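You operate a simulated robot arm through the tools that you are given. There is no shell and no other tool.

Carry out the task below with a simulated robot arm. There is one attempt and no reset: what you move stays moved.

JOB
Skim the foam off the stock, then ladle the pink bowl a third full.
Fine: skimmer back in the tool pot, red ladle back in the blue pot; the purple bowl stays empty.

Only the result counts: the job must be done as asked and must still hold three seconds after the hand-in. Knocking over, shifting, dropping, spilling or breaking anything else fails it.

ROBOT AND FRAMES
A 6-joint arm with a two-finger parallel gripper, fixed in place. Base frame: the origin is at the foot of the arm, x ahead of it, y to its left, z up; the work surface is at about z = 0.86. Units: m, degrees, N and s.
With the tool pointing down near the work surface it reaches from about 0.26 to 0.68 m from the base axis. Its first joint turns from -66.0 to 66.0 degrees. Payload 2.9 kg.
The TCP is the grasp point between the finger pads, 0.03 m short of the fingertips. In the tool frame z runs along the fingers and y along their closing line. Largest opening 0.11 m; finger width 0.02, thickness 0.01; the body of the gripper, 0.048 by 0.112 m, starts 0.055 m behind the TCP.
Orientation is that of the tool frame in the base frame, as a unit quaternion [x, y, z, w]. With the fingers straight down and closing along the base's y, the tool's x points along the base's -x, its y along +y and its z along -z.

CONTROLS
- The arm moves only by the tool arm_command. Its argument "deltas" is one flat list of numbers, 7 for each row, row after row: the shift along the base's x, y, z in m, then the turn, a rotation vector about the base's x, y, z in rad, then the finger opening in m, from 0 to 0.11. In form: [dx, dy, dz, rx, ry, rz, grip, dx, dy, dz, rx, ry, rz, grip, ...]. A call has 1 to 20 rows; each row shifts and turns the commanded pose from where the row before left it. Rows are played at 5 a second. More than 0.05 m and 8.6 degrees between two rows, or a gripper value outside its range, and nothing of the call is played. Where a pose cannot be reached the arm comes as near as it can. A force on the tool above 70 N (or 10 N above the force at the start of the call, whichever is more), or a blocked arm, ends the call early, and 0.2 s more pass. Each finger travels about 0.108 m/s and halts on what it meets, pressing with about 36 N; the grip force reading is that of the motor and also rises with nothing between the fingers. The clock runs only during rows and for 0.2 s after the last one: add rows that do not move to give the fingers time. The reply holds the time, the measured pose of the TCP, the force on the tool along the base axes, the opening and the grip force, in the units named above and with some noise, with the torque about the TCP (base axes, N m) and any sound that the robot's microphone picked up.
- Cameras (640 x 400 px; columns grow to the right, rows downward): "scene" is fixed at [0.0667, 0.4257, 1.3878]; the picture's right is [-0.85, -0.53, 0.00], its down [-0.29, 0.45, -0.84] and it looks along [0.45, -0.71, -0.54] (base axes); focal length 229 px, centre (320, 200). "wrist" rides on the gripper at [0.072, 0.017, -0.103] in the tool frame; the picture's right is [-0.23, 0.97, 0.00], its down [-0.76, -0.18, -0.62] and it looks along [-0.61, -0.14, 0.78] (tool axes); focal length 222 px, centre (320, 200). There is no depth. A picture from a camera that has moved, and an enlarged one, comes with that camera's place and axes in the base frame and with its lens.
- get_image(camera): a new picture of that camera. No time passes.
- enlarge(camera, box): a new picture of the part [left, top, right, bottom] of that camera's present view, enlarged. No time passes.
- job_done(): hands the job in; it is judged then, once.

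Nothing tells you positions but the pictures and the camera data. Unless the task says otherwise, let go and move clear before handing in.

The tools are called after "Call:" by a JSON object that holds its "op" and its "data". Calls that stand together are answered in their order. arm_command: Moves the arm, as the interface text tells. Its arguments: {"type":"object","properties":{"deltas":{"type":"array","items":{"type":"number"}}},"required":["deltas"]} The other tools are called the same way: get_image (camera) takes a picture; enlarge (camera, box) takes an enlarged picture of a part of a camera's view; job_done () hands the job in.

At the start:

```text
t: 0.0
eef_pos: [0.3674, -0.1254, 1.296]
tool_rot: [0.001, 1.0, 0.001, 0.0]
wrist_force: [-0.2, -0.4, -1.0]
wrist_torque: [0.02, 0.01, 0.01]
gripper_width: 0.11
grasp_force: 0.1
```

scene: 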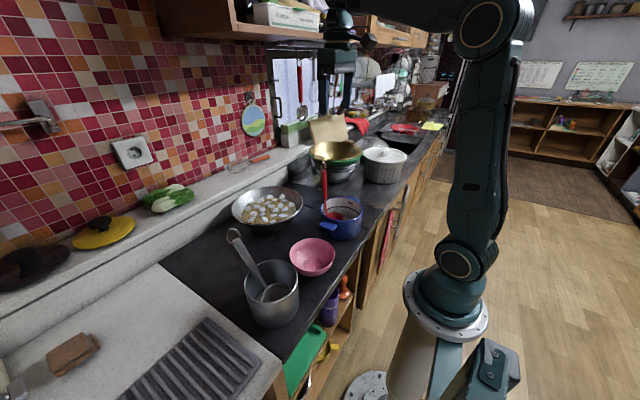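
wrist: 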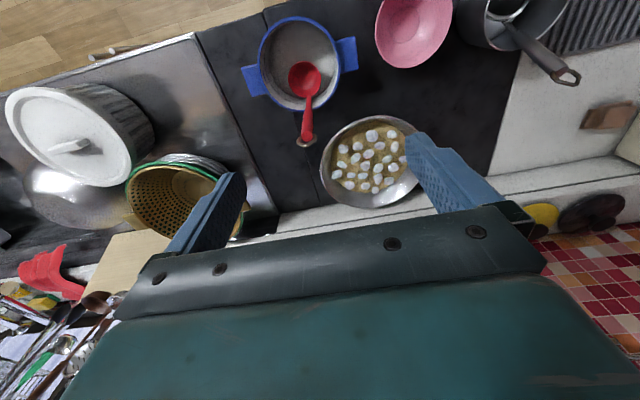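

I see a stove with a wok of stock with white foam, a blue pot with a red ladle, a pink bowl, and a grey metal pot holding a tool (probably the skimmer). I'll look closer before moving.

Call:
{"op": "enlarge", "data": {"camera": "scene", "box": [200, 160, 400, 340]}}

Call:
{"op": "enlarge", "data": {"camera": "wrist", "box": [220, 0, 600, 220]}}

Call:
{"op": "enlarge", "data": {"camera": "scene", "box": [260, 40, 460, 200]}}

Call:
{"op": "enlarge", "data": {"camera": "wrist", "box": [0, 60, 260, 400]}}

```text
2.22 times, centred on (300, 250) of scene
camera zoom: at [0.0667, 0.4257, 1.3878], right [-0.85, -0.53, 0.0], down [-0.29, 0.45, -0.84], along [0.45, -0.71, -0.54], focal length 509 px, centre (364, 89)
```

zoom: 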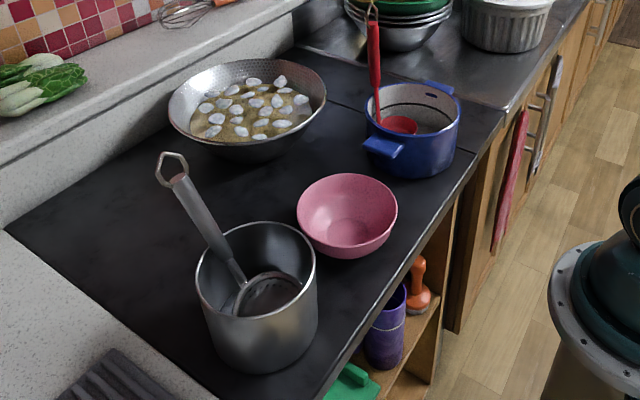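

```text
1.68 times, centred on (410, 110) of wrist
camera zoom: at [0.2956, -0.1085, 1.4006], right [0.23, 0.97, 0.0], down [0.76, -0.18, 0.62], along [0.61, -0.14, -0.78], focal length 374 px, centre (168, 352)
```

zoom: 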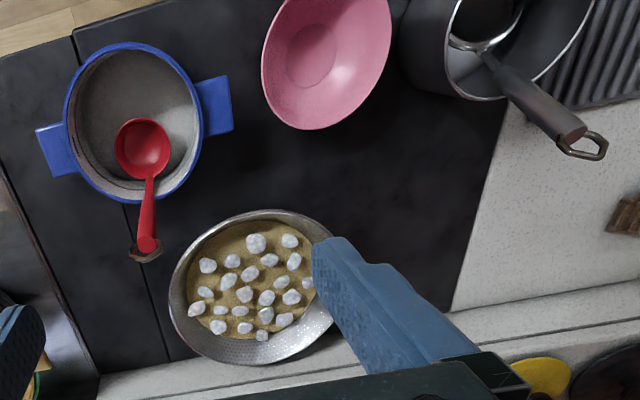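

```text
2.50 times, centred on (360, 120) of scene
camera zoom: at [0.0667, 0.4257, 1.3878], right [-0.85, -0.53, 0.0], down [-0.29, 0.45, -0.84], along [0.45, -0.71, -0.54], focal length 572 px, centre (220, 400)
```

zoom: 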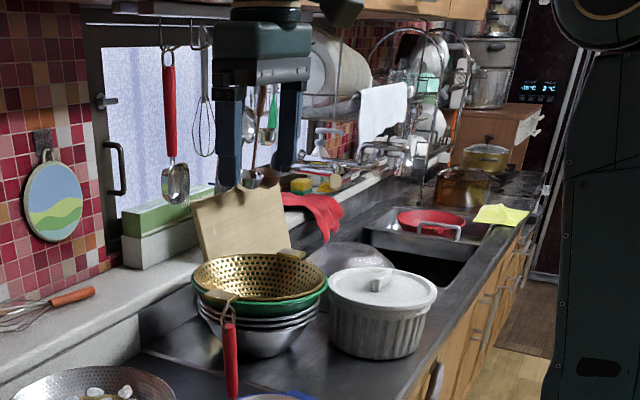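

```text
1.18 times, centred on (130, 230) of wrist
camera zoom: at [0.2956, -0.1085, 1.4006], right [0.23, 0.97, 0.0], down [0.76, -0.18, 0.62], along [0.61, -0.14, -0.78], focal length 261 px, centre (544, 165)
```

zoom: 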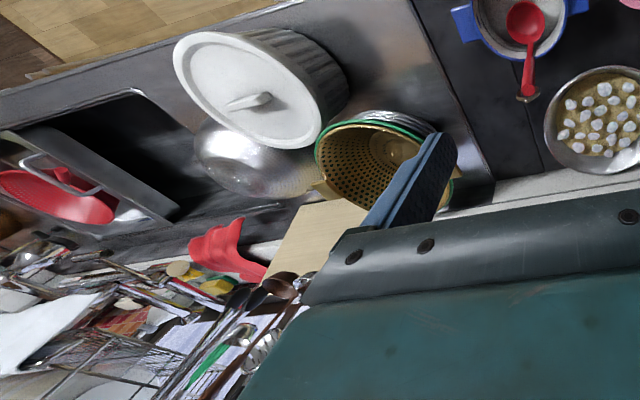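

The skimmer seems to be the grey-handled tool leaning in the steel pot at about (0.33, 0.21); the wok is near (0.585, -0.047), the blue pot near (0.34, -0.15), and the pink bowl near (0.335, 0.05). I'll zoom in on each for details.

Call:
{"op": "enlarge", "data": {"camera": "scene", "box": [220, 220, 310, 335]}}

Call:
{"op": "enlarge", "data": {"camera": "scene", "box": [310, 130, 375, 245]}}

Call:
{"op": "enlarge", "data": {"camera": "scene", "box": [225, 175, 310, 235]}}

Call:
{"op": "enlarge", "data": {"camera": "wrist", "box": [440, 0, 640, 120]}}

Call:
{"op": "enlarge", "data": {"camera": "wrist", "box": [230, 10, 370, 160]}}

Call:
{"op": "enlarge", "data": {"camera": "scene", "box": [270, 260, 400, 400]}}

```text
3.48 times, centred on (265, 278) of scene
camera zoom: at [0.0667, 0.4257, 1.3878], right [-0.85, -0.53, 0.0], down [-0.29, 0.45, -0.84], along [0.45, -0.71, -0.54], focal length 796 px, centre (511, -70)
```

zoom: 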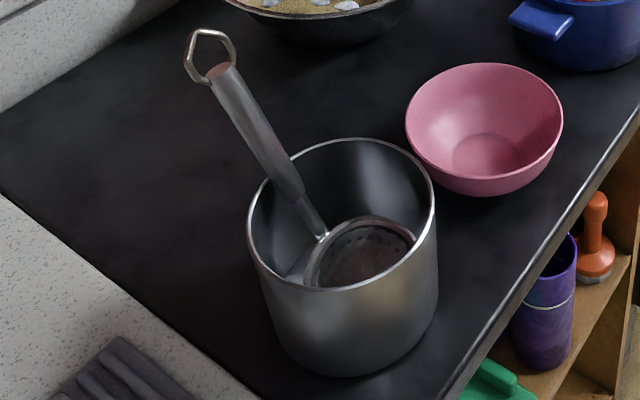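

```text
3.48 times, centred on (342, 188) of scene
camera zoom: at [0.0667, 0.4257, 1.3878], right [-0.85, -0.53, 0.0], down [-0.29, 0.45, -0.84], along [0.45, -0.71, -0.54], focal length 796 px, centre (242, 244)
```

zoom: 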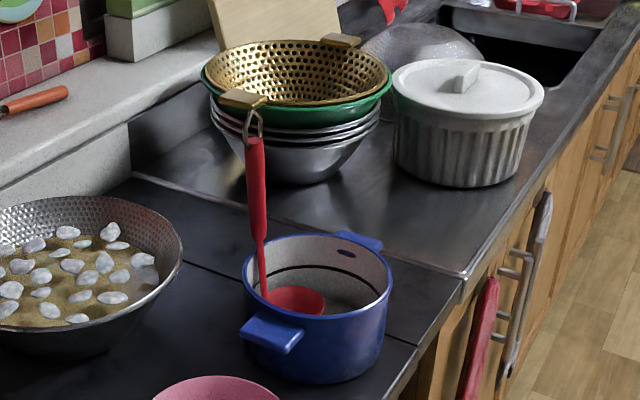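

```text
6.67 times, centred on (268, 205) of scene
camera zoom: at [0.0667, 0.4257, 1.3878], right [-0.85, -0.53, 0.0], down [-0.29, 0.45, -0.84], along [0.45, -0.71, -0.54], focal length 1526 px, centre (670, 167)
```

zoom: 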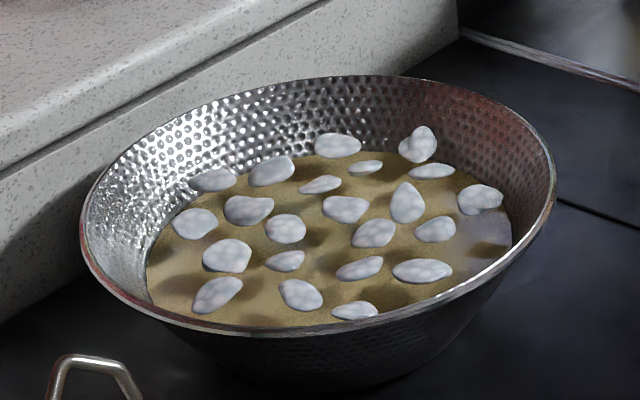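

```text
3.20 times, centred on (540, 60) of wrist
camera zoom: at [0.2956, -0.1085, 1.4006], right [0.23, 0.97, 0.0], down [0.76, -0.18, 0.62], along [0.61, -0.14, -0.78], focal length 711 px, centre (-384, 648)
```

zoom: 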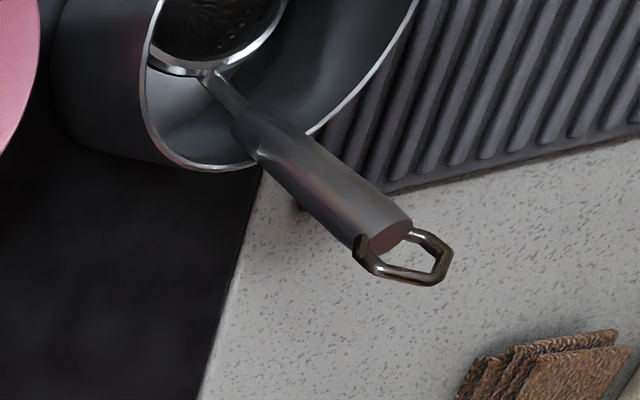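

```text
2.67 times, centred on (300, 85) of wrist
camera zoom: at [0.2956, -0.1085, 1.4006], right [0.23, 0.97, 0.0], down [0.76, -0.18, 0.62], along [0.61, -0.14, -0.78], focal length 592 px, centre (373, 507)
```

zoom: 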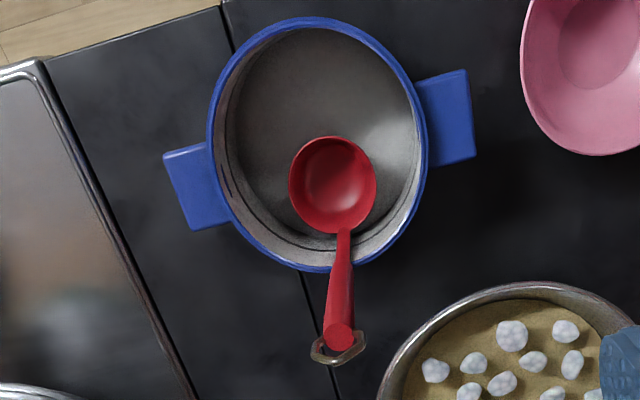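

```text
2.86 times, centred on (335, 330) of scene
camera zoom: at [0.0667, 0.4257, 1.3878], right [-0.85, -0.53, 0.0], down [-0.29, 0.45, -0.84], along [0.45, -0.71, -0.54], focal length 654 px, centre (277, -171)
```

zoom: 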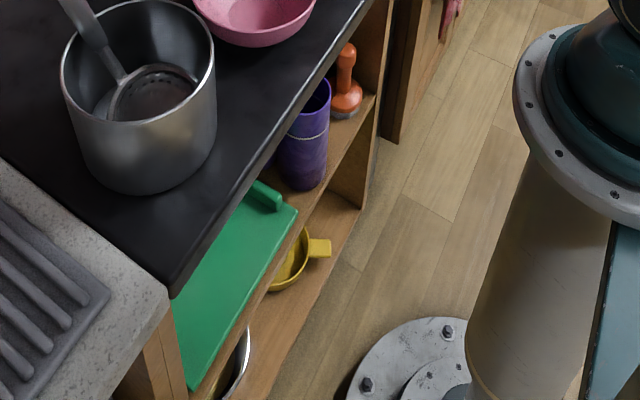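

The skimmer is a perforated dish with a grey handle leaning on the pot's far rim; its handle top is near (0.43, 0.21, 1.03). I'll move above the tool pot at a safe height to look closer.

Call:
{"op": "arm_command", "data": {"deltas": [0, 0.04, -0.01, 0, 0, 0, 0.11, 0, 0.04, -0.01, 0, 0, 0, 0.11, 0, 0.04, -0.01, 0, 0, 0, 0.11, 0, 0.04, -0.01, 0, 0, 0, 0.11, 0, 0.04, -0.01, 0, 0, 0, 0.11, 0, 0.04, -0.01, 0, 0, 0, 0.11, 0, 0.04, -0.01, 0, 0, 0, 0.11, 0, 0.04, -0.01, 0, 0, 0, 0.11]}}

Call:
{"op": "get_image", "data": {"camera": "wrist"}}

Call:
{"op": "get_image", "data": {"camera": "scene"}}

```text
t: 1.8
eef_pos: [0.3707, 0.1924, 1.2167]
tool_rot: [0.001, 1.0, -0.001, 0.001]
wrist_force: [0.2, 0.8, -0.6]
wrist_torque: [-0.01, 0.01, 0.0]
gripper_width: 0.1099
grasp_force: 0.1
```

```text
taken
camera wrist: at [0.2992, 0.2095, 1.3207], right [0.23, 0.97, 0.0], down [0.76, -0.18, 0.62], along [0.61, -0.14, -0.78], focal length 222 px, centre (320, 200)
```

wrist: 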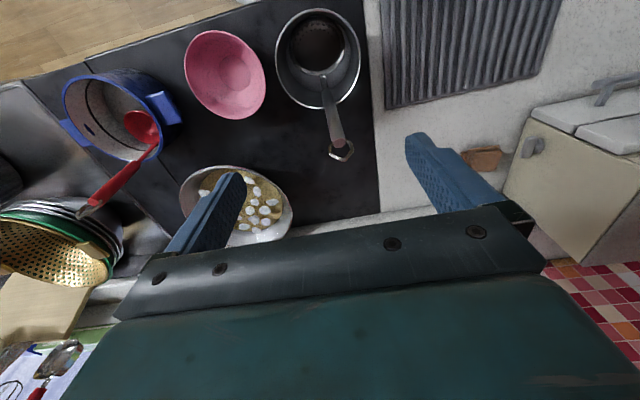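

```text
taken
```

scene: 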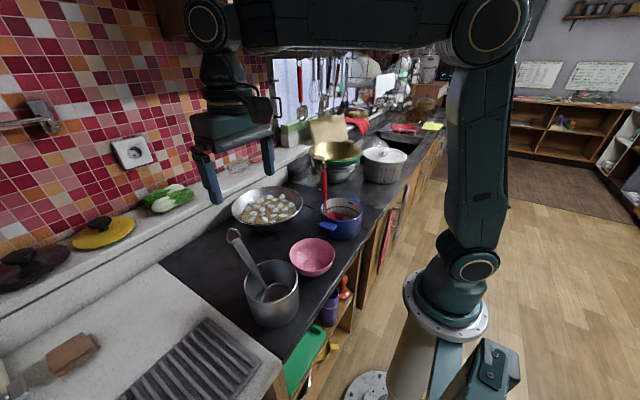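

Call:
{"op": "enlarge", "data": {"camera": "wrist", "box": [260, 0, 400, 170]}}

Call:
{"op": "enlarge", "data": {"camera": "wrist", "box": [170, 10, 300, 130]}}

```text
2.35 times, centred on (330, 85) of wrist
camera zoom: at [0.2992, 0.2095, 1.3207], right [0.23, 0.97, 0.0], down [0.76, -0.18, 0.62], along [0.61, -0.14, -0.78], focal length 523 px, centre (296, 471)
```

zoom: 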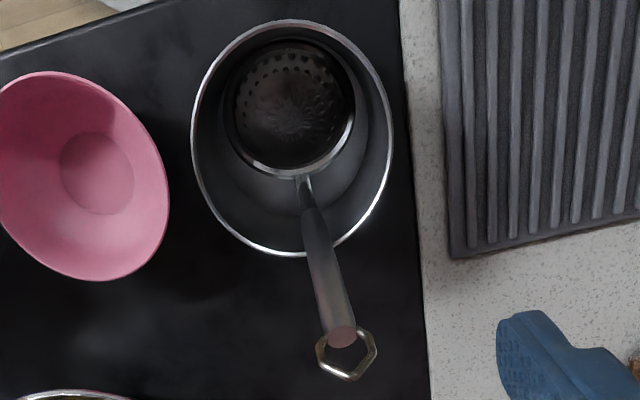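

```text
3.33 times, centred on (235, 70) of wrist
camera zoom: at [0.2992, 0.2095, 1.3207], right [0.23, 0.97, 0.0], down [0.76, -0.18, 0.62], along [0.61, -0.14, -0.78], focal length 740 px, centre (603, 633)
```

zoom: 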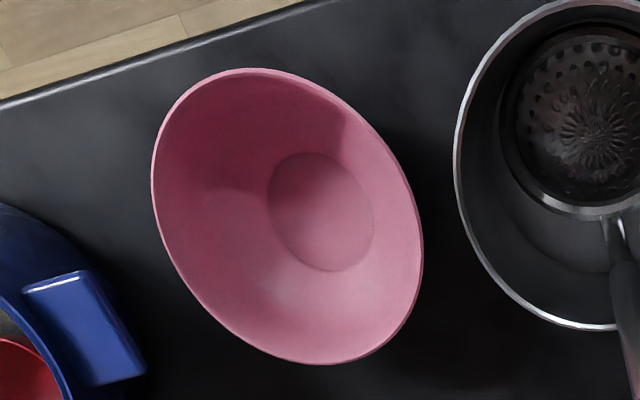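

The skimmer handle top is near (0.437, 0.203, 1.026), leaning about 30° towards +x, with the hoop roughly level at z≈0.905. Before grasping it, I'll hover above the wok to measure it.

Call:
{"op": "arm_command", "data": {"deltas": [0.027, -0.033, -0.009, 0, 0, 0, 0.11, 0.027, -0.033, -0.009, 0, 0, 0, 0.11, 0.027, -0.033, -0.009, 0, 0, 0, 0.11, 0.027, -0.033, -0.009, 0, 0, 0, 0.11, 0.027, -0.033, -0.009, 0, 0, 0, 0.11, 0.027, -0.033, -0.009, 0, 0, 0, 0.11, 0.027, -0.033, -0.009, 0, 0, 0, 0.11]}}

Call:
{"op": "get_image", "data": {"camera": "wrist"}}

Call:
{"op": "enlarge", "data": {"camera": "wrist", "box": [200, 0, 440, 200]}}

```text
t: 3.4
eef_pos: [0.5589, -0.0382, 1.1537]
tool_rot: [0.0, 1.0, 0.0, 0.0]
wrist_force: [0.0, -0.3, 0.0]
wrist_torque: [0.03, -0.01, 0.01]
gripper_width: 0.1098
grasp_force: 0.0
```

```text
taken
camera wrist: at [0.4874, -0.0203, 1.2594], right [0.23, 0.97, 0.0], down [0.76, -0.18, 0.62], along [0.61, -0.14, -0.78], focal length 222 px, centre (320, 200)
```

wrist: 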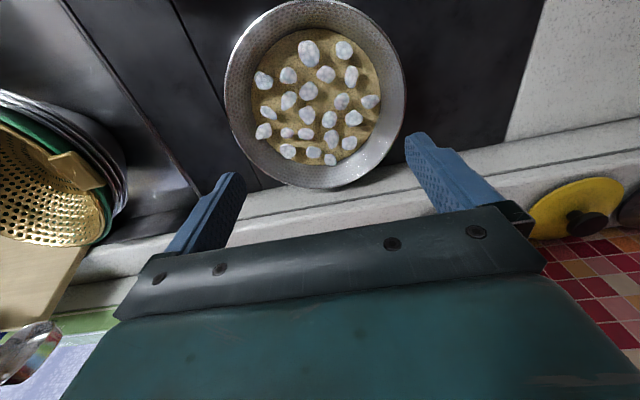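

```text
2.00 times, centred on (320, 100) of wrist
camera zoom: at [0.4874, -0.0203, 1.2594], right [0.23, 0.97, 0.0], down [0.76, -0.18, 0.62], along [0.61, -0.14, -0.78], focal length 444 px, centre (320, 400)
```

zoom: 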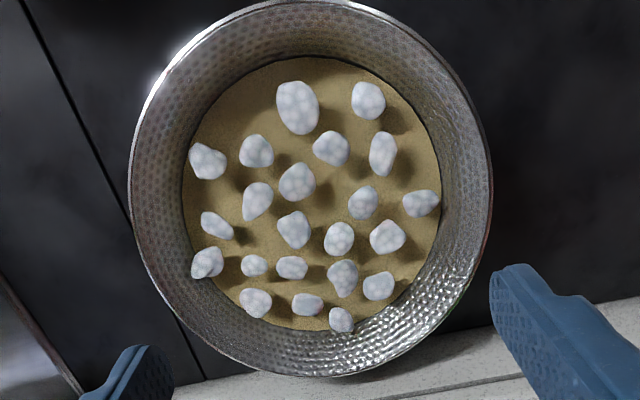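

The wok centre is about (0.585, -0.042), its rim z≈0.945 (radius 0.118), and the stock surface z≈0.91 (radius 0.09) with about 22 foam clumps. Now I'll go back above the skimmer handle and open for the grasp.

Call:
{"op": "arm_command", "data": {"deltas": [-0.0185, 0.0342, -0.0043, 0, 0, 0, 0.11, -0.0185, 0.0342, -0.0043, 0, 0, 0, 0.11, -0.0185, 0.0342, -0.0043, 0, 0, 0, 0.11, -0.0185, 0.0342, -0.0043, 0, 0, 0, 0.11, -0.0185, 0.0342, -0.0043, 0, 0, 0, 0.09, -0.0185, 0.0342, -0.0043, 0, 0, 0, 0.08, -0.0184, 0.0342, -0.0043, 0, 0, 0, 0.08]}}

Call:
{"op": "get_image", "data": {"camera": "wrist"}}

Call:
{"op": "get_image", "data": {"camera": "scene"}}

Call:
{"op": "enlarge", "data": {"camera": "scene", "box": [180, 180, 320, 330]}}

```text
t: 5.0
eef_pos: [0.4284, 0.2042, 1.1179]
tool_rot: [0.001, 1.0, 0.0, 0.0]
wrist_force: [-0.1, 0.1, 0.3]
wrist_torque: [-0.01, 0.0, 0.02]
gripper_width: 0.08
grasp_force: 0.1
```

```text
taken
camera wrist: at [0.3569, 0.2218, 1.224], right [0.23, 0.97, 0.0], down [0.76, -0.18, 0.62], along [0.61, -0.14, -0.78], focal length 222 px, centre (320, 200)
```

wrist: 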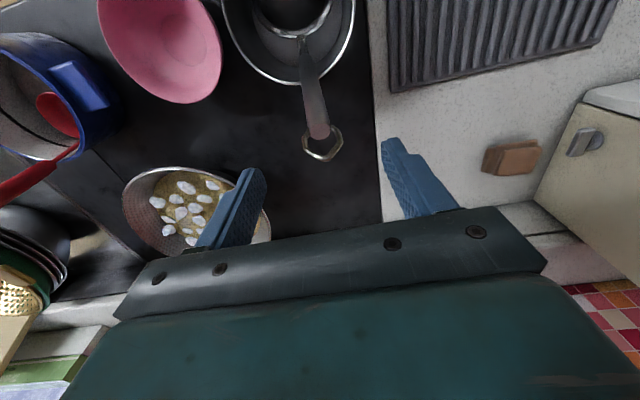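

```text
taken
```

scene: 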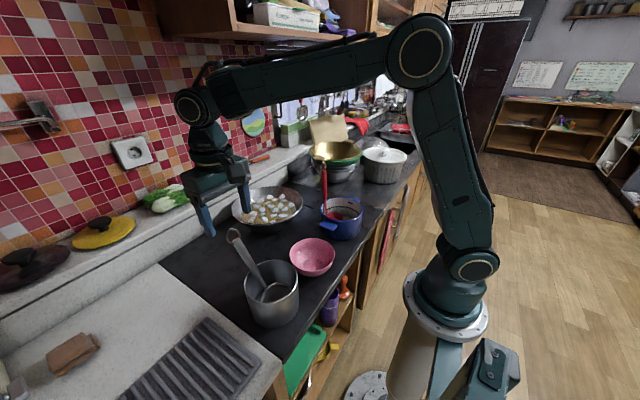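

```text
2.67 times, centred on (250, 255) of scene
camera zoom: at [0.0667, 0.4257, 1.3878], right [-0.85, -0.53, 0.0], down [-0.29, 0.45, -0.84], along [0.45, -0.71, -0.54], focal length 610 px, centre (507, 53)
```

zoom: 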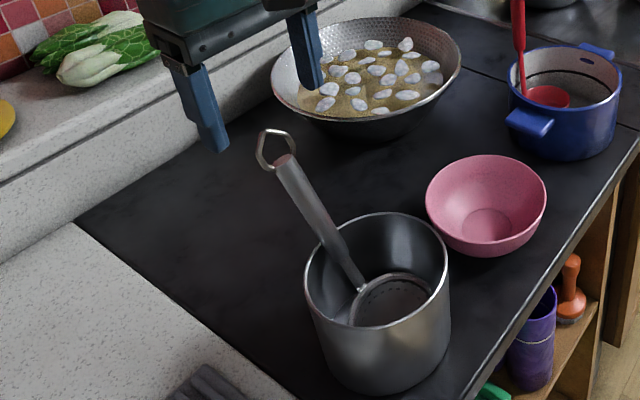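

The gripper is centred above the handle with the fingers straddling it. I'll descend to about z=1.008 and check before closing.

Call:
{"op": "arm_command", "data": {"deltas": [-0.0005, 0, -0.029, 0, 0, 0, 0.08, -0.0005, 0, -0.029, 0, 0, 0, 0.07, -0.0005, 0, -0.029, 0, 0, 0, 0.06, -0.0005, 0, -0.028, 0, 0, 0, 0.06]}}

Call:
{"op": "enlarge", "data": {"camera": "wrist", "box": [200, 80, 460, 280]}}

Call:
{"op": "enlarge", "data": {"camera": "scene", "box": [180, 180, 320, 330]}}

```text
t: 6.1
eef_pos: [0.4322, 0.2084, 1.0178]
tool_rot: [0.0, 1.0, 0.01, 0.02]
wrist_force: [1.2, 0.6, 12.9]
wrist_torque: [0.0, -0.08, -0.03]
gripper_width: 0.06
grasp_force: 0.0
stopped in row 4: the force on the tool passed its limit at 73 N (the readings are from after the stop); the commanded pose is now the measured one
```

```text
2.00 times, centred on (330, 180) of wrist
camera zoom: at [0.3567, 0.2233, 1.1203], right [0.23, 0.97, 0.03], down [0.74, -0.19, 0.65], along [0.64, -0.13, -0.76], focal length 444 px, centre (300, 240)
```

zoom: 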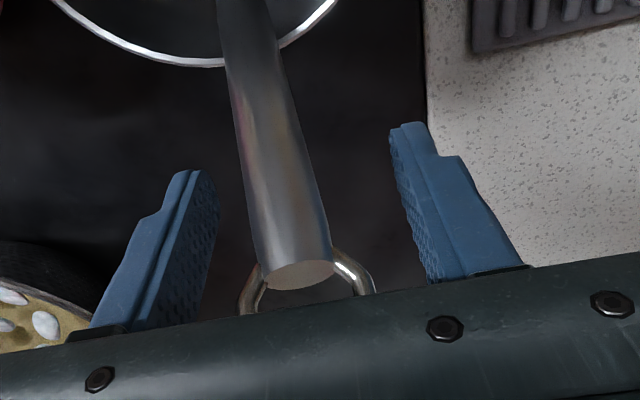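

```text
2.67 times, centred on (250, 255) of scene
camera zoom: at [0.0665, 0.4257, 1.3878], right [-0.85, -0.53, 0.0], down [-0.29, 0.45, -0.84], along [0.45, -0.71, -0.54], focal length 610 px, centre (507, 53)
```

zoom: 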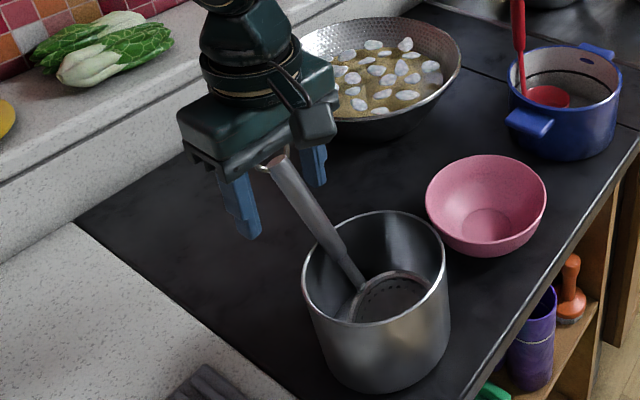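

The gripper body touched the handle's hanging ring, so I'll back up, tilt the gripper about 20° forward so the ring clears the body, and re-descend.

Call:
{"op": "arm_command", "data": {"deltas": [0, 0, 0.03, 0, 0, 0, 0.06, 0, 0, 0.005, -0.007, -0.104, 0, 0.06, 0, 0, 0, -0.007, -0.104, 0, 0.06, 0, 0, 0, -0.006, -0.103, 0, 0.06]}}

Call:
{"op": "enlarge", "data": {"camera": "wrist", "box": [200, 80, 460, 280]}}

Call:
{"op": "enlarge", "data": {"camera": "scene", "box": [180, 180, 320, 330]}}

```text
t: 7.1
eef_pos: [0.4311, 0.2066, 1.0508]
tool_rot: [-0.001, 0.985, -0.003, 0.173]
wrist_force: [0.0, 0.5, -0.4]
wrist_torque: [0.0, 0.04, 0.0]
gripper_width: 0.0599
grasp_force: 0.2
```

```text
2.00 times, centred on (330, 180) of wrist
camera zoom: at [0.3289, 0.225, 1.1242], right [0.21, 0.97, 0.07], down [0.5, -0.17, 0.85], along [0.84, -0.14, -0.53], focal length 444 px, centre (300, 240)
```

zoom: 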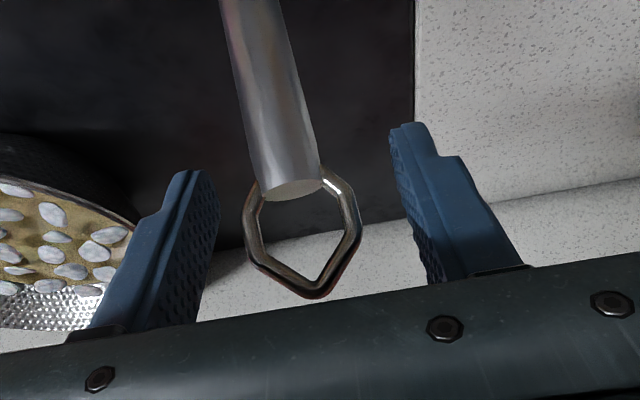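

```text
2.67 times, centred on (250, 255) of scene
camera zoom: at [0.0667, 0.4258, 1.3878], right [-0.85, -0.53, 0.0], down [-0.29, 0.45, -0.84], along [0.45, -0.71, -0.54], focal length 610 px, centre (507, 53)
```

zoom: 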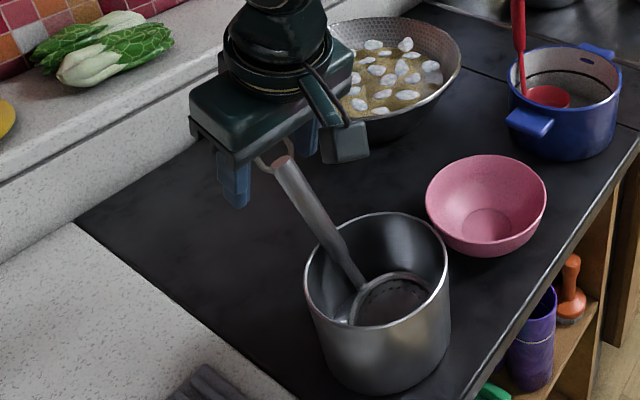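

The ring now clears. I'll descend to about z=1.0085 and close on the handle.

Call:
{"op": "arm_command", "data": {"deltas": [-0.003, -0.001, -0.015, 0, 0, 0, 0.06, -0.002, -0.001, -0.015, 0, 0, 0, 0.06, -0.002, -0.001, -0.014, 0, 0, 0, 0.06]}}

Call:
{"op": "enlarge", "data": {"camera": "wrist", "box": [200, 80, 460, 280]}}

Call:
{"op": "enlarge", "data": {"camera": "scene", "box": [180, 180, 320, 330]}}

```text
t: 7.9
eef_pos: [0.4255, 0.206, 1.0081]
tool_rot: [-0.001, 0.985, -0.001, 0.174]
wrist_force: [0.0, 0.8, 6.6]
wrist_torque: [-0.04, -0.11, 0.01]
gripper_width: 0.06
grasp_force: 0.0
```

```text
2.00 times, centred on (330, 180) of wrist
camera zoom: at [0.323, 0.2225, 1.0821], right [0.21, 0.97, 0.08], down [0.5, -0.17, 0.85], along [0.84, -0.14, -0.53], focal length 444 px, centre (300, 240)
```

zoom: 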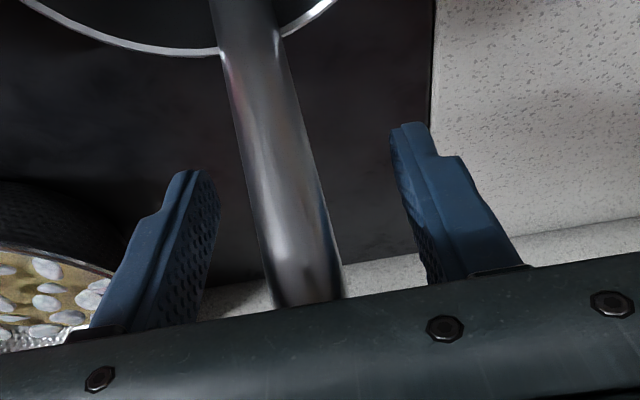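

```text
2.67 times, centred on (250, 255) of scene
camera zoom: at [0.0665, 0.4257, 1.3878], right [-0.85, -0.53, 0.0], down [-0.29, 0.45, -0.84], along [0.45, -0.71, -0.54], focal length 610 px, centre (507, 53)
```

zoom: 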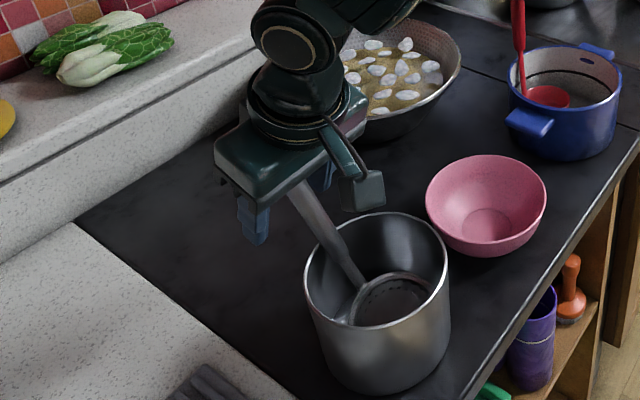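

There's a light contact (6.6 N), so I'll raise by 8 mm following the handle axis and then close gently.

Call:
{"op": "arm_command", "data": {"deltas": [0.003, 0, 0.009, 0, 0, 0, 0.06, 0, 0, 0, 0, 0, 0, 0.06]}}

Call:
{"op": "enlarge", "data": {"camera": "wrist", "box": [200, 80, 460, 280]}}

```text
t: 8.5
eef_pos: [0.4285, 0.2048, 1.017]
tool_rot: [-0.002, 0.985, -0.003, 0.172]
wrist_force: [-0.1, -0.5, 0.3]
wrist_torque: [-0.01, -0.01, -0.02]
gripper_width: 0.0603
grasp_force: 0.0
```

```text
2.00 times, centred on (330, 180) of wrist
camera zoom: at [0.3263, 0.2211, 1.0907], right [0.21, 0.97, 0.07], down [0.51, -0.17, 0.85], along [0.84, -0.14, -0.53], focal length 444 px, centre (300, 240)
```

zoom: 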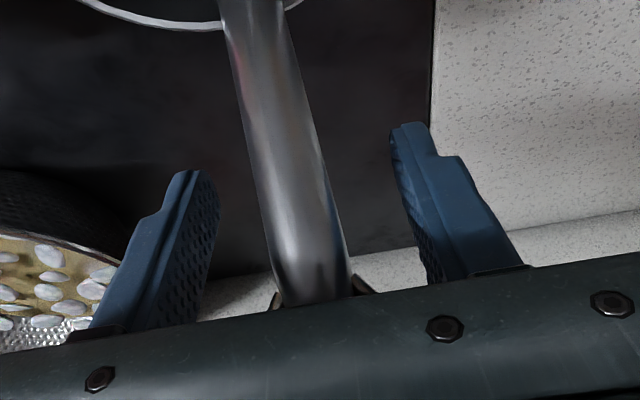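

The handle lies centred between the pads with no load. Closing now.

Call:
{"op": "arm_command", "data": {"deltas": [0, 0, 0, 0, 0, 0, 0.03, 0, 0, 0, 0, 0, 0, 0.0, 0, 0, 0, 0, 0, 0, 0.0, 0, 0, 0, 0, 0, 0, 0.0]}}

Call:
{"op": "enlarge", "data": {"camera": "wrist", "box": [200, 80, 460, 280]}}

Call:
{"op": "enlarge", "data": {"camera": "scene", "box": [180, 180, 320, 330]}}

```text
t: 9.5
eef_pos: [0.4285, 0.2025, 1.0177]
tool_rot: [-0.002, 0.985, -0.002, 0.172]
wrist_force: [0.6, 0.0, -0.1]
wrist_torque: [-0.04, -0.03, 0.03]
gripper_width: 0.0322
grasp_force: 35.9
```

```text
2.00 times, centred on (330, 180) of wrist
camera zoom: at [0.3263, 0.2211, 1.0908], right [0.21, 0.97, 0.07], down [0.51, -0.17, 0.85], along [0.84, -0.14, -0.53], focal length 444 px, centre (300, 240)
```

zoom: 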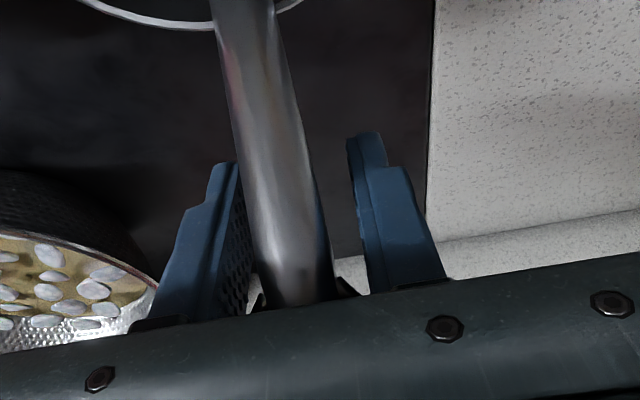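

```text
2.67 times, centred on (250, 255) of scene
camera zoom: at [0.0667, 0.4257, 1.3878], right [-0.85, -0.53, 0.0], down [-0.29, 0.45, -0.84], along [0.45, -0.71, -0.54], focal length 610 px, centre (507, 53)
```

zoom: 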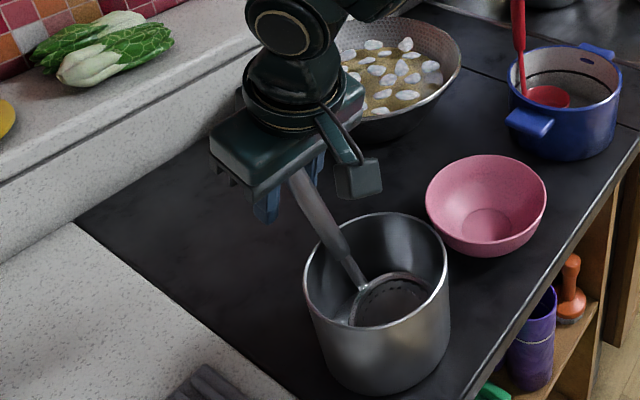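

The fingers closed on the wider hanging ring (0.032 m), not firmly on the handle. I'll reopen, tilt the gripper further (about 38°) so the pads clear the ring, then lower slightly and close again.

Call:
{"op": "arm_command", "data": {"deltas": [0, 0, 0, 0, 0, 0, 0.06, 0, 0, 0, 0, 0, 0, 0.06, 0, 0, 0, 0, -0.105, 0, 0.06, 0, 0, 0, 0, -0.105, 0, 0.06, 0, 0, 0, 0, -0.105, 0, 0.06, -0.002, 0, -0.006, 0, 0, 0, 0.06, -0.001, 0, -0.005, 0, 0, 0, 0.06]}}

Call:
{"op": "enlarge", "data": {"camera": "wrist", "box": [200, 80, 460, 280]}}

Call:
{"op": "enlarge", "data": {"camera": "scene", "box": [180, 180, 320, 330]}}

```text
t: 11.1
eef_pos: [0.425, 0.2043, 1.006]
tool_rot: [-0.001, 0.946, -0.002, 0.325]
wrist_force: [0.4, -0.2, 0.6]
wrist_torque: [0.01, -0.03, -0.01]
gripper_width: 0.0601
grasp_force: 0.1
```

```text
2.00 times, centred on (330, 180) of wrist
camera zoom: at [0.3051, 0.2213, 1.0439], right [0.18, 0.97, 0.14], down [0.22, -0.17, 0.96], along [0.96, -0.14, -0.24], focal length 444 px, centre (300, 240)
```

zoom: 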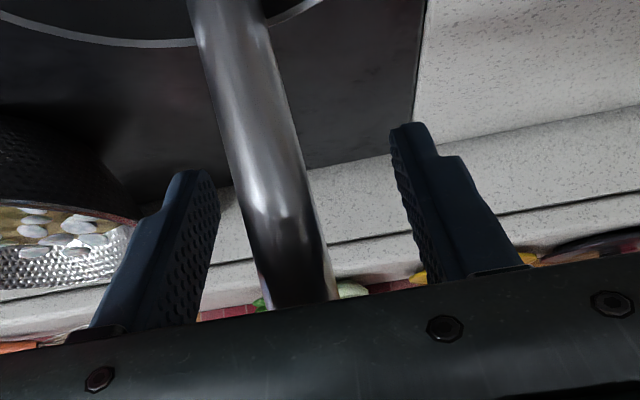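

```text
2.67 times, centred on (250, 255) of scene
camera zoom: at [0.0667, 0.4258, 1.3878], right [-0.85, -0.53, 0.0], down [-0.29, 0.45, -0.84], along [0.45, -0.71, -0.54], focal length 610 px, centre (507, 53)
```

zoom: 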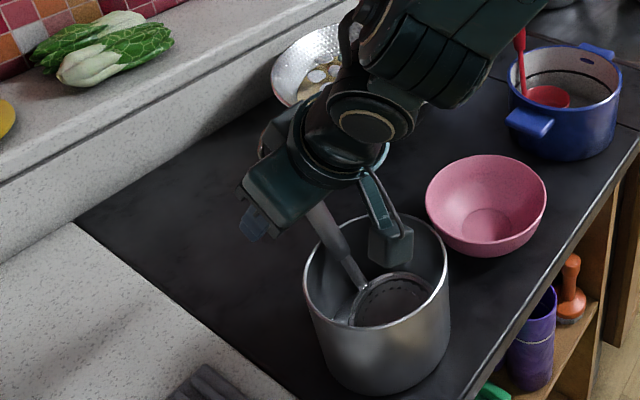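

The ring is now free of the gripper and the handle is slightly to the -y side, so I'll shift 4 mm and close.

Call:
{"op": "arm_command", "data": {"deltas": [0, -0.004, 0, 0, 0, 0, 0.06, 0, 0, 0, 0, 0, 0, 0.03, 0, 0, 0, 0, 0, 0, 0.0, 0, 0, 0, 0, 0, 0, 0.0, 0, 0, 0, 0, 0, 0, 0.0]}}

Call:
{"op": "enlarge", "data": {"camera": "wrist", "box": [200, 80, 460, 280]}}

Call:
{"op": "enlarge", "data": {"camera": "scene", "box": [180, 180, 320, 330]}}

```text
t: 12.3
eef_pos: [0.424, 0.1975, 1.0054]
tool_rot: [0.0, 0.946, -0.003, 0.325]
wrist_force: [1.1, -0.9, 1.0]
wrist_torque: [-0.21, -0.22, 0.17]
gripper_width: 0.0202
grasp_force: 35.8
```

```text
2.00 times, centred on (330, 180) of wrist
camera zoom: at [0.3047, 0.2169, 1.0437], right [0.18, 0.97, 0.13], down [0.22, -0.17, 0.96], along [0.96, -0.14, -0.24], focal length 444 px, centre (300, 240)
```

zoom: 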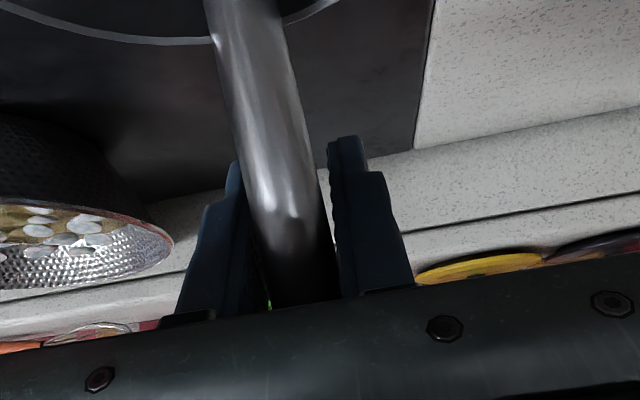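

```text
2.67 times, centred on (250, 255) of scene
camera zoom: at [0.0667, 0.4257, 1.3878], right [-0.85, -0.53, 0.0], down [-0.29, 0.45, -0.84], along [0.45, -0.71, -0.54], focal length 610 px, centre (507, 53)
```

zoom: 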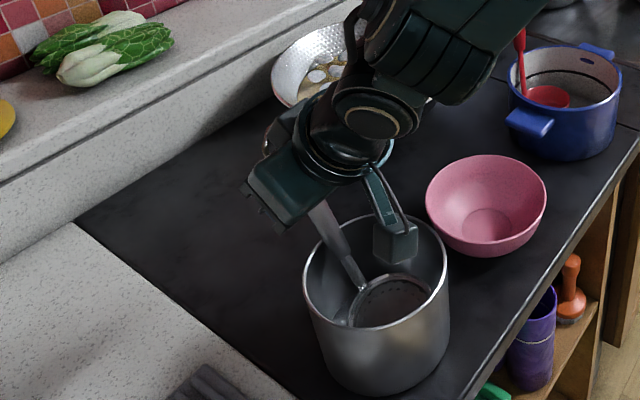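

Firm grasp on the handle (20 mm). I'll lift slowly straight up and check that the pot stays put.

Call:
{"op": "arm_command", "data": {"deltas": [0, 0, 0.015, 0, 0, 0, 0.0, 0, 0, 0.02, 0, 0, 0, 0.0, 0, 0, 0.025, 0, 0, 0, 0.0, 0, 0, 0.025, 0, 0, 0, 0.0, 0, 0, 0.025, 0, 0, 0, 0.0]}}

Call:
{"op": "enlarge", "data": {"camera": "scene", "box": [180, 160, 340, 330]}}

Call:
{"op": "get_image", "data": {"camera": "wrist"}}

```text
t: 13.5
eef_pos: [0.425, 0.1981, 1.1165]
tool_rot: [0.0, 0.946, -0.003, 0.325]
wrist_force: [0.7, -0.3, -1.0]
wrist_torque: [0.02, -0.05, 0.01]
gripper_width: 0.0202
grasp_force: 36.0
```

```text
2.35 times, centred on (260, 245) of scene
camera zoom: at [0.0667, 0.4257, 1.3878], right [-0.85, -0.53, 0.0], down [-0.29, 0.45, -0.84], along [0.45, -0.71, -0.54], focal length 539 px, centre (461, 94)
```

zoom: 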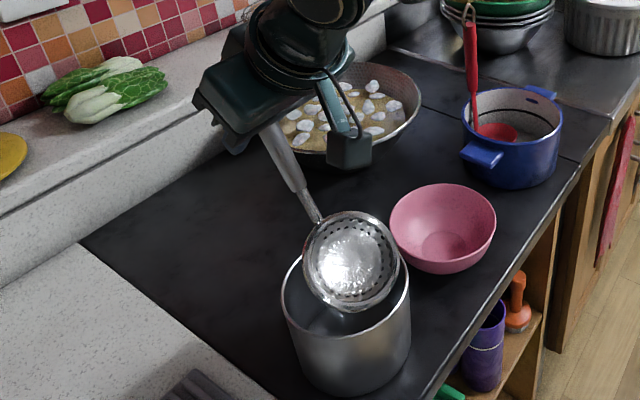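

```text
taken
camera wrist: at [0.3048, 0.2151, 1.1543], right [0.18, 0.97, 0.13], down [0.22, -0.17, 0.96], along [0.96, -0.14, -0.24], focal length 222 px, centre (320, 200)
```

wrist: 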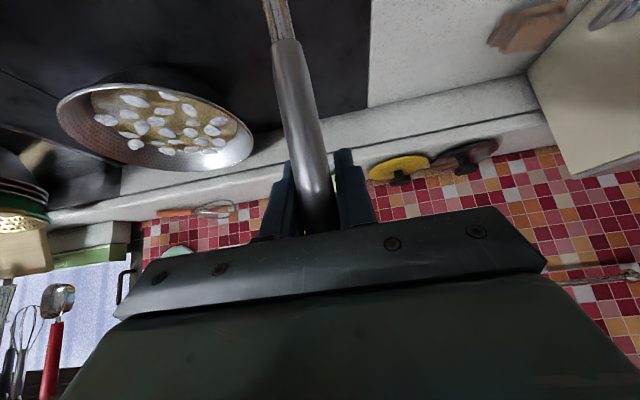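

The skimmer is out and the pot hasn't moved. The head is bent only ~23° from the handle line, so I'll lift further, and yaw it 90° so the handle leans toward +y over the wok.

Call:
{"op": "arm_command", "data": {"deltas": [0, 0, 0.03, 0, 0, 0, 0.0, 0, 0, 0.03, 0, 0, 0, 0.0, 0.0063, -0.0067, 0.002, 0, 0, 0.131, 0.0, 0.0063, -0.0067, 0.002, 0, 0, 0.131, 0.0, 0.0063, -0.0067, 0.002, 0, 0, 0.131, 0.0, 0.0063, -0.0067, 0.002, 0, 0, 0.131, 0.0, 0.0063, -0.0067, 0.002, 0, 0, 0.131, 0.0, 0.0063, -0.0067, 0.002, 0, 0, 0.131, 0.0]}}

Call:
{"op": "get_image", "data": {"camera": "scene"}}

Call:
{"op": "get_image", "data": {"camera": "wrist"}}

```text
t: 15.3
eef_pos: [0.4636, 0.1608, 1.1878]
tool_rot: [-0.364, 0.873, 0.122, 0.301]
wrist_force: [-0.5, 1.6, -0.9]
wrist_torque: [0.01, -0.05, 0.01]
gripper_width: 0.0201
grasp_force: 35.8
```

```text
taken
```

scene: 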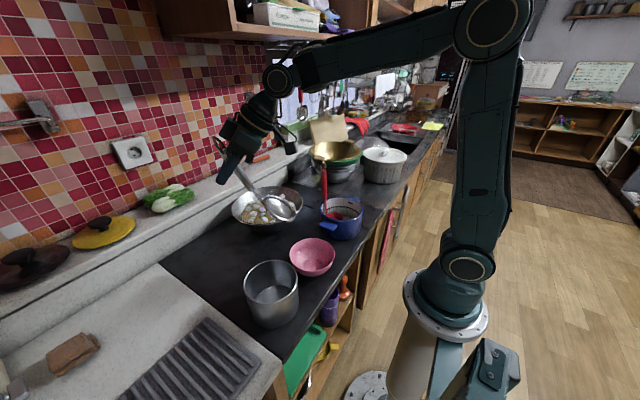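

```text
taken
camera wrist: at [0.3678, 0.0864, 1.2259], right [-0.57, 0.81, 0.13], down [0.28, 0.03, 0.96], along [0.78, 0.58, -0.24], focal length 222 px, centre (320, 200)
```

wrist: 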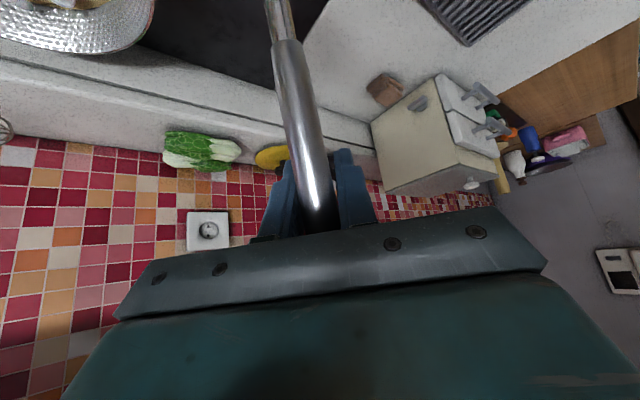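

Yaw works without trouble. I'll complete the 90° yaw while moving over the wok at a safe height.

Call:
{"op": "arm_command", "data": {"deltas": [0.018, -0.008, 0, 0, 0, 0.131, 0.0, 0.018, -0.008, 0, 0, 0, 0.131, 0.0, 0.018, -0.008, 0, 0, 0, 0.131, 0.0, 0.018, -0.008, 0, 0, 0, 0.131, 0.0, 0.018, -0.008, 0, 0, 0, 0.131, 0.0, 0.018, -0.008, 0, 0, 0, 0.131, 0.0]}}

Call:
{"op": "get_image", "data": {"camera": "scene"}}

Call:
{"op": "enlarge", "data": {"camera": "scene", "box": [190, 100, 350, 250]}}

Call:
{"op": "get_image", "data": {"camera": "wrist"}}

```text
t: 16.7
eef_pos: [0.5314, 0.1266, 1.1448]
tool_rot: [0.669, -0.669, -0.225, -0.233]
wrist_force: [0.0, 0.0, -0.5]
wrist_torque: [0.05, 0.0, 0.03]
gripper_width: 0.0201
grasp_force: 36.2
out of reach, approached as far as the arm can: row 5, 6
```

```text
taken
```

scene: 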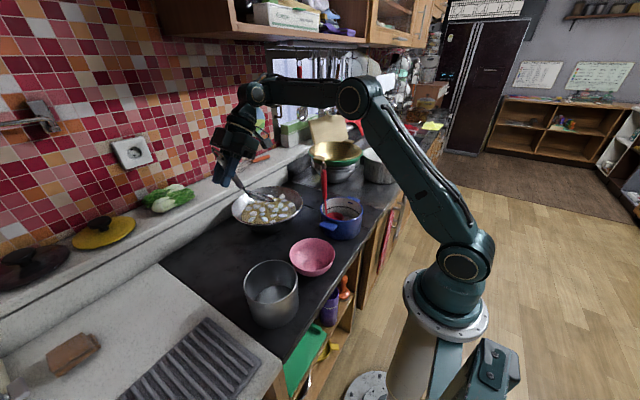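

```text
2.67 times, centred on (270, 175) of scene
camera zoom: at [0.0667, 0.4257, 1.3878], right [-0.85, -0.53, 0.0], down [-0.29, 0.45, -0.84], along [0.45, -0.71, -0.54], focal length 610 px, centre (453, 267)
```

zoom: 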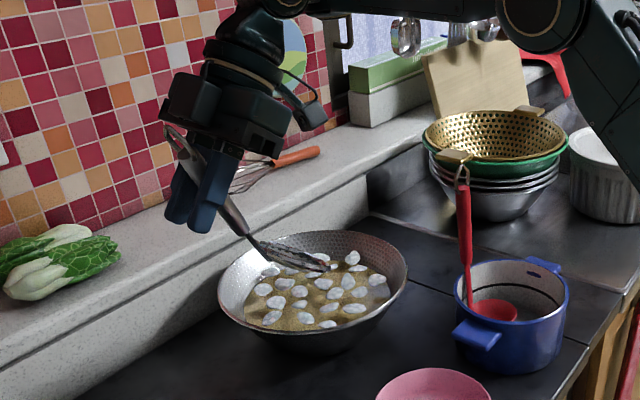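

```text
taken
camera wrist: at [0.5142, 0.0064, 1.1844], right [-0.97, 0.18, 0.13], down [0.17, 0.22, 0.96], along [0.15, 0.96, -0.24], focal length 222 px, centre (320, 200)
```

wrist: 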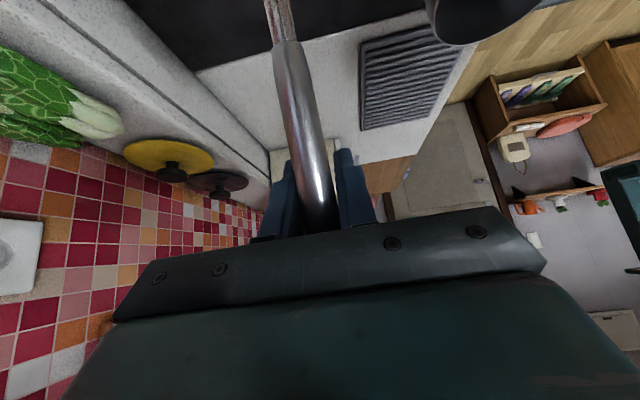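

The far pose at this height was beyond reach, so the arm stopped short. I'll lower slightly and see where the commanded pose stands.

Call:
{"op": "arm_command", "data": {"deltas": [0, 0, 0, 0, 0, 0, 0.0, -0.01, -0.01, -0.02, 0, 0, 0, 0.0]}}

Call:
{"op": "enlarge", "data": {"camera": "scene", "box": [190, 100, 350, 250]}}

```text
t: 17.3
eef_pos: [0.5198, 0.1178, 1.1263]
tool_rot: [0.671, -0.667, -0.228, -0.231]
wrist_force: [0.1, -0.8, -0.6]
wrist_torque: [0.09, 0.03, -0.03]
gripper_width: 0.0199
grasp_force: 36.1
```

```text
2.67 times, centred on (270, 175) of scene
camera zoom: at [0.0667, 0.4258, 1.3878], right [-0.85, -0.53, 0.0], down [-0.29, 0.45, -0.84], along [0.45, -0.71, -0.54], focal length 610 px, centre (453, 267)
```

zoom: 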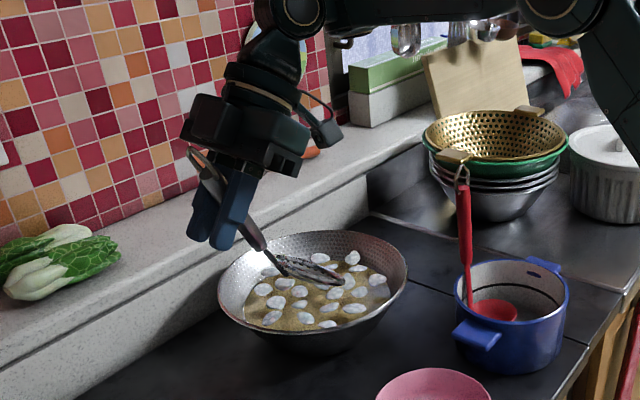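

The skimmer is now yawed 90° with its nose pointing to -y. Next I'll reduce the nose-down tilt to about 25° and position the head over the wok centre, above the rim.

Call:
{"op": "arm_command", "data": {"deltas": [0.013, 0, -0.006, -0.0757, 0, 0, 0.0, 0.013, 0, -0.006, -0.0757, 0, 0, 0.0, 0.013, 0, -0.006, -0.0757, 0, 0, 0.0, 0.013, 0, -0.007, 0, 0, 0, 0.0, 0.013, 0, -0.007, 0, 0, 0, 0.0]}}

Call:
{"op": "enlarge", "data": {"camera": "scene", "box": [200, 140, 320, 240]}}

Call:
{"op": "get_image", "data": {"camera": "wrist"}}

```text
t: 18.5
eef_pos: [0.5728, 0.1166, 1.0896]
tool_rot: [0.692, -0.689, -0.15, -0.155]
wrist_force: [-0.5, 0.0, -0.8]
wrist_torque: [0.08, -0.02, -0.02]
gripper_width: 0.02
grasp_force: 36.0
out of reach, approached as far as the arm can: row 4, 5
```

```text
4.00 times, centred on (260, 190) of scene
camera zoom: at [0.0667, 0.4258, 1.3878], right [-0.85, -0.53, 0.0], down [-0.29, 0.45, -0.84], along [0.45, -0.71, -0.54], focal length 916 px, centre (560, 240)
```

zoom: 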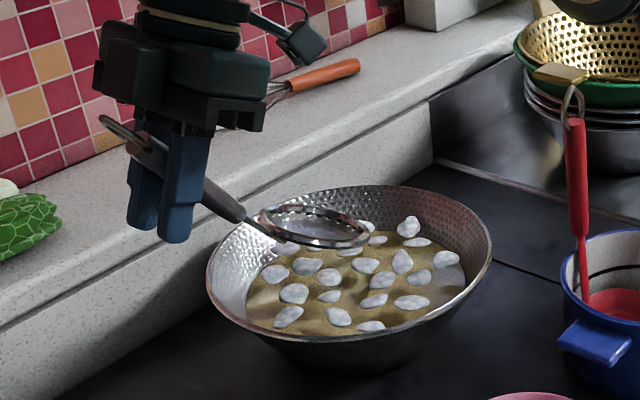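

```text
taken
camera wrist: at [0.5575, 0.0083, 1.1533], right [-0.97, 0.2, 0.09], down [0.17, 0.43, 0.89], along [0.14, 0.88, -0.45], focal length 222 px, centre (320, 200)
```

wrist: 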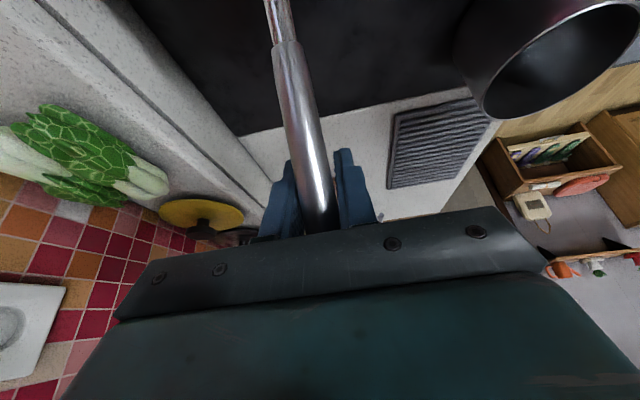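

The geometry model matches the picture: head centre at about (0.573, 0, 0.986). Reach is tight here, so I'll yaw another 45° about the head so the handle leans back toward the robot.

Call:
{"op": "arm_command", "data": {"deltas": [-0.016, -0.003, 0, 0, 0, 0.131, 0.0, -0.015, -0.005, 0, 0, 0, 0.131, 0.0, -0.015, -0.006, 0, 0, 0, 0.131, 0.0, -0.014, -0.006, 0, 0, 0, 0.131, 0.0, -0.013, -0.007, 0, 0, 0, 0.131, 0.0, -0.011, -0.008, 0, 0, 0, 0.131, 0.0]}}

Call:
{"op": "enlarge", "data": {"camera": "scene", "box": [200, 140, 320, 240]}}

Call:
{"op": "get_image", "data": {"camera": "wrist"}}

```text
t: 19.9
eef_pos: [0.4636, 0.0853, 1.066]
tool_rot: [0.904, -0.37, -0.197, -0.084]
wrist_force: [0.4, 0.1, -1.0]
wrist_torque: [0.05, 0.04, -0.01]
gripper_width: 0.0202
grasp_force: 35.6
out of reach, approached as far as the arm can: row 1, 2, 3, 4, 5, 6
```

```text
4.00 times, centred on (260, 190) of scene
camera zoom: at [0.0667, 0.4257, 1.3878], right [-0.85, -0.53, 0.0], down [-0.29, 0.45, -0.84], along [0.45, -0.71, -0.54], focal length 916 px, centre (560, 240)
```

zoom: 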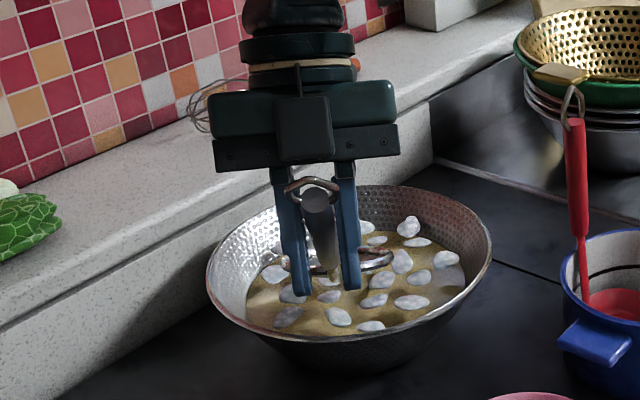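

```text
taken
camera wrist: at [0.5302, -0.0032, 1.1307], right [-0.83, -0.55, 0.09], down [-0.19, 0.43, 0.89], along [-0.52, 0.72, -0.46], focal length 222 px, centre (320, 200)
```

wrist: 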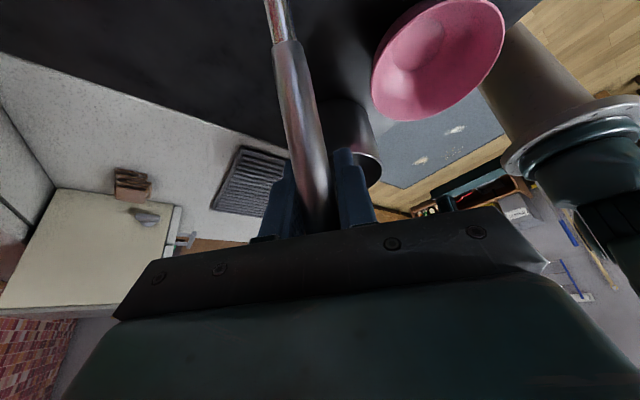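

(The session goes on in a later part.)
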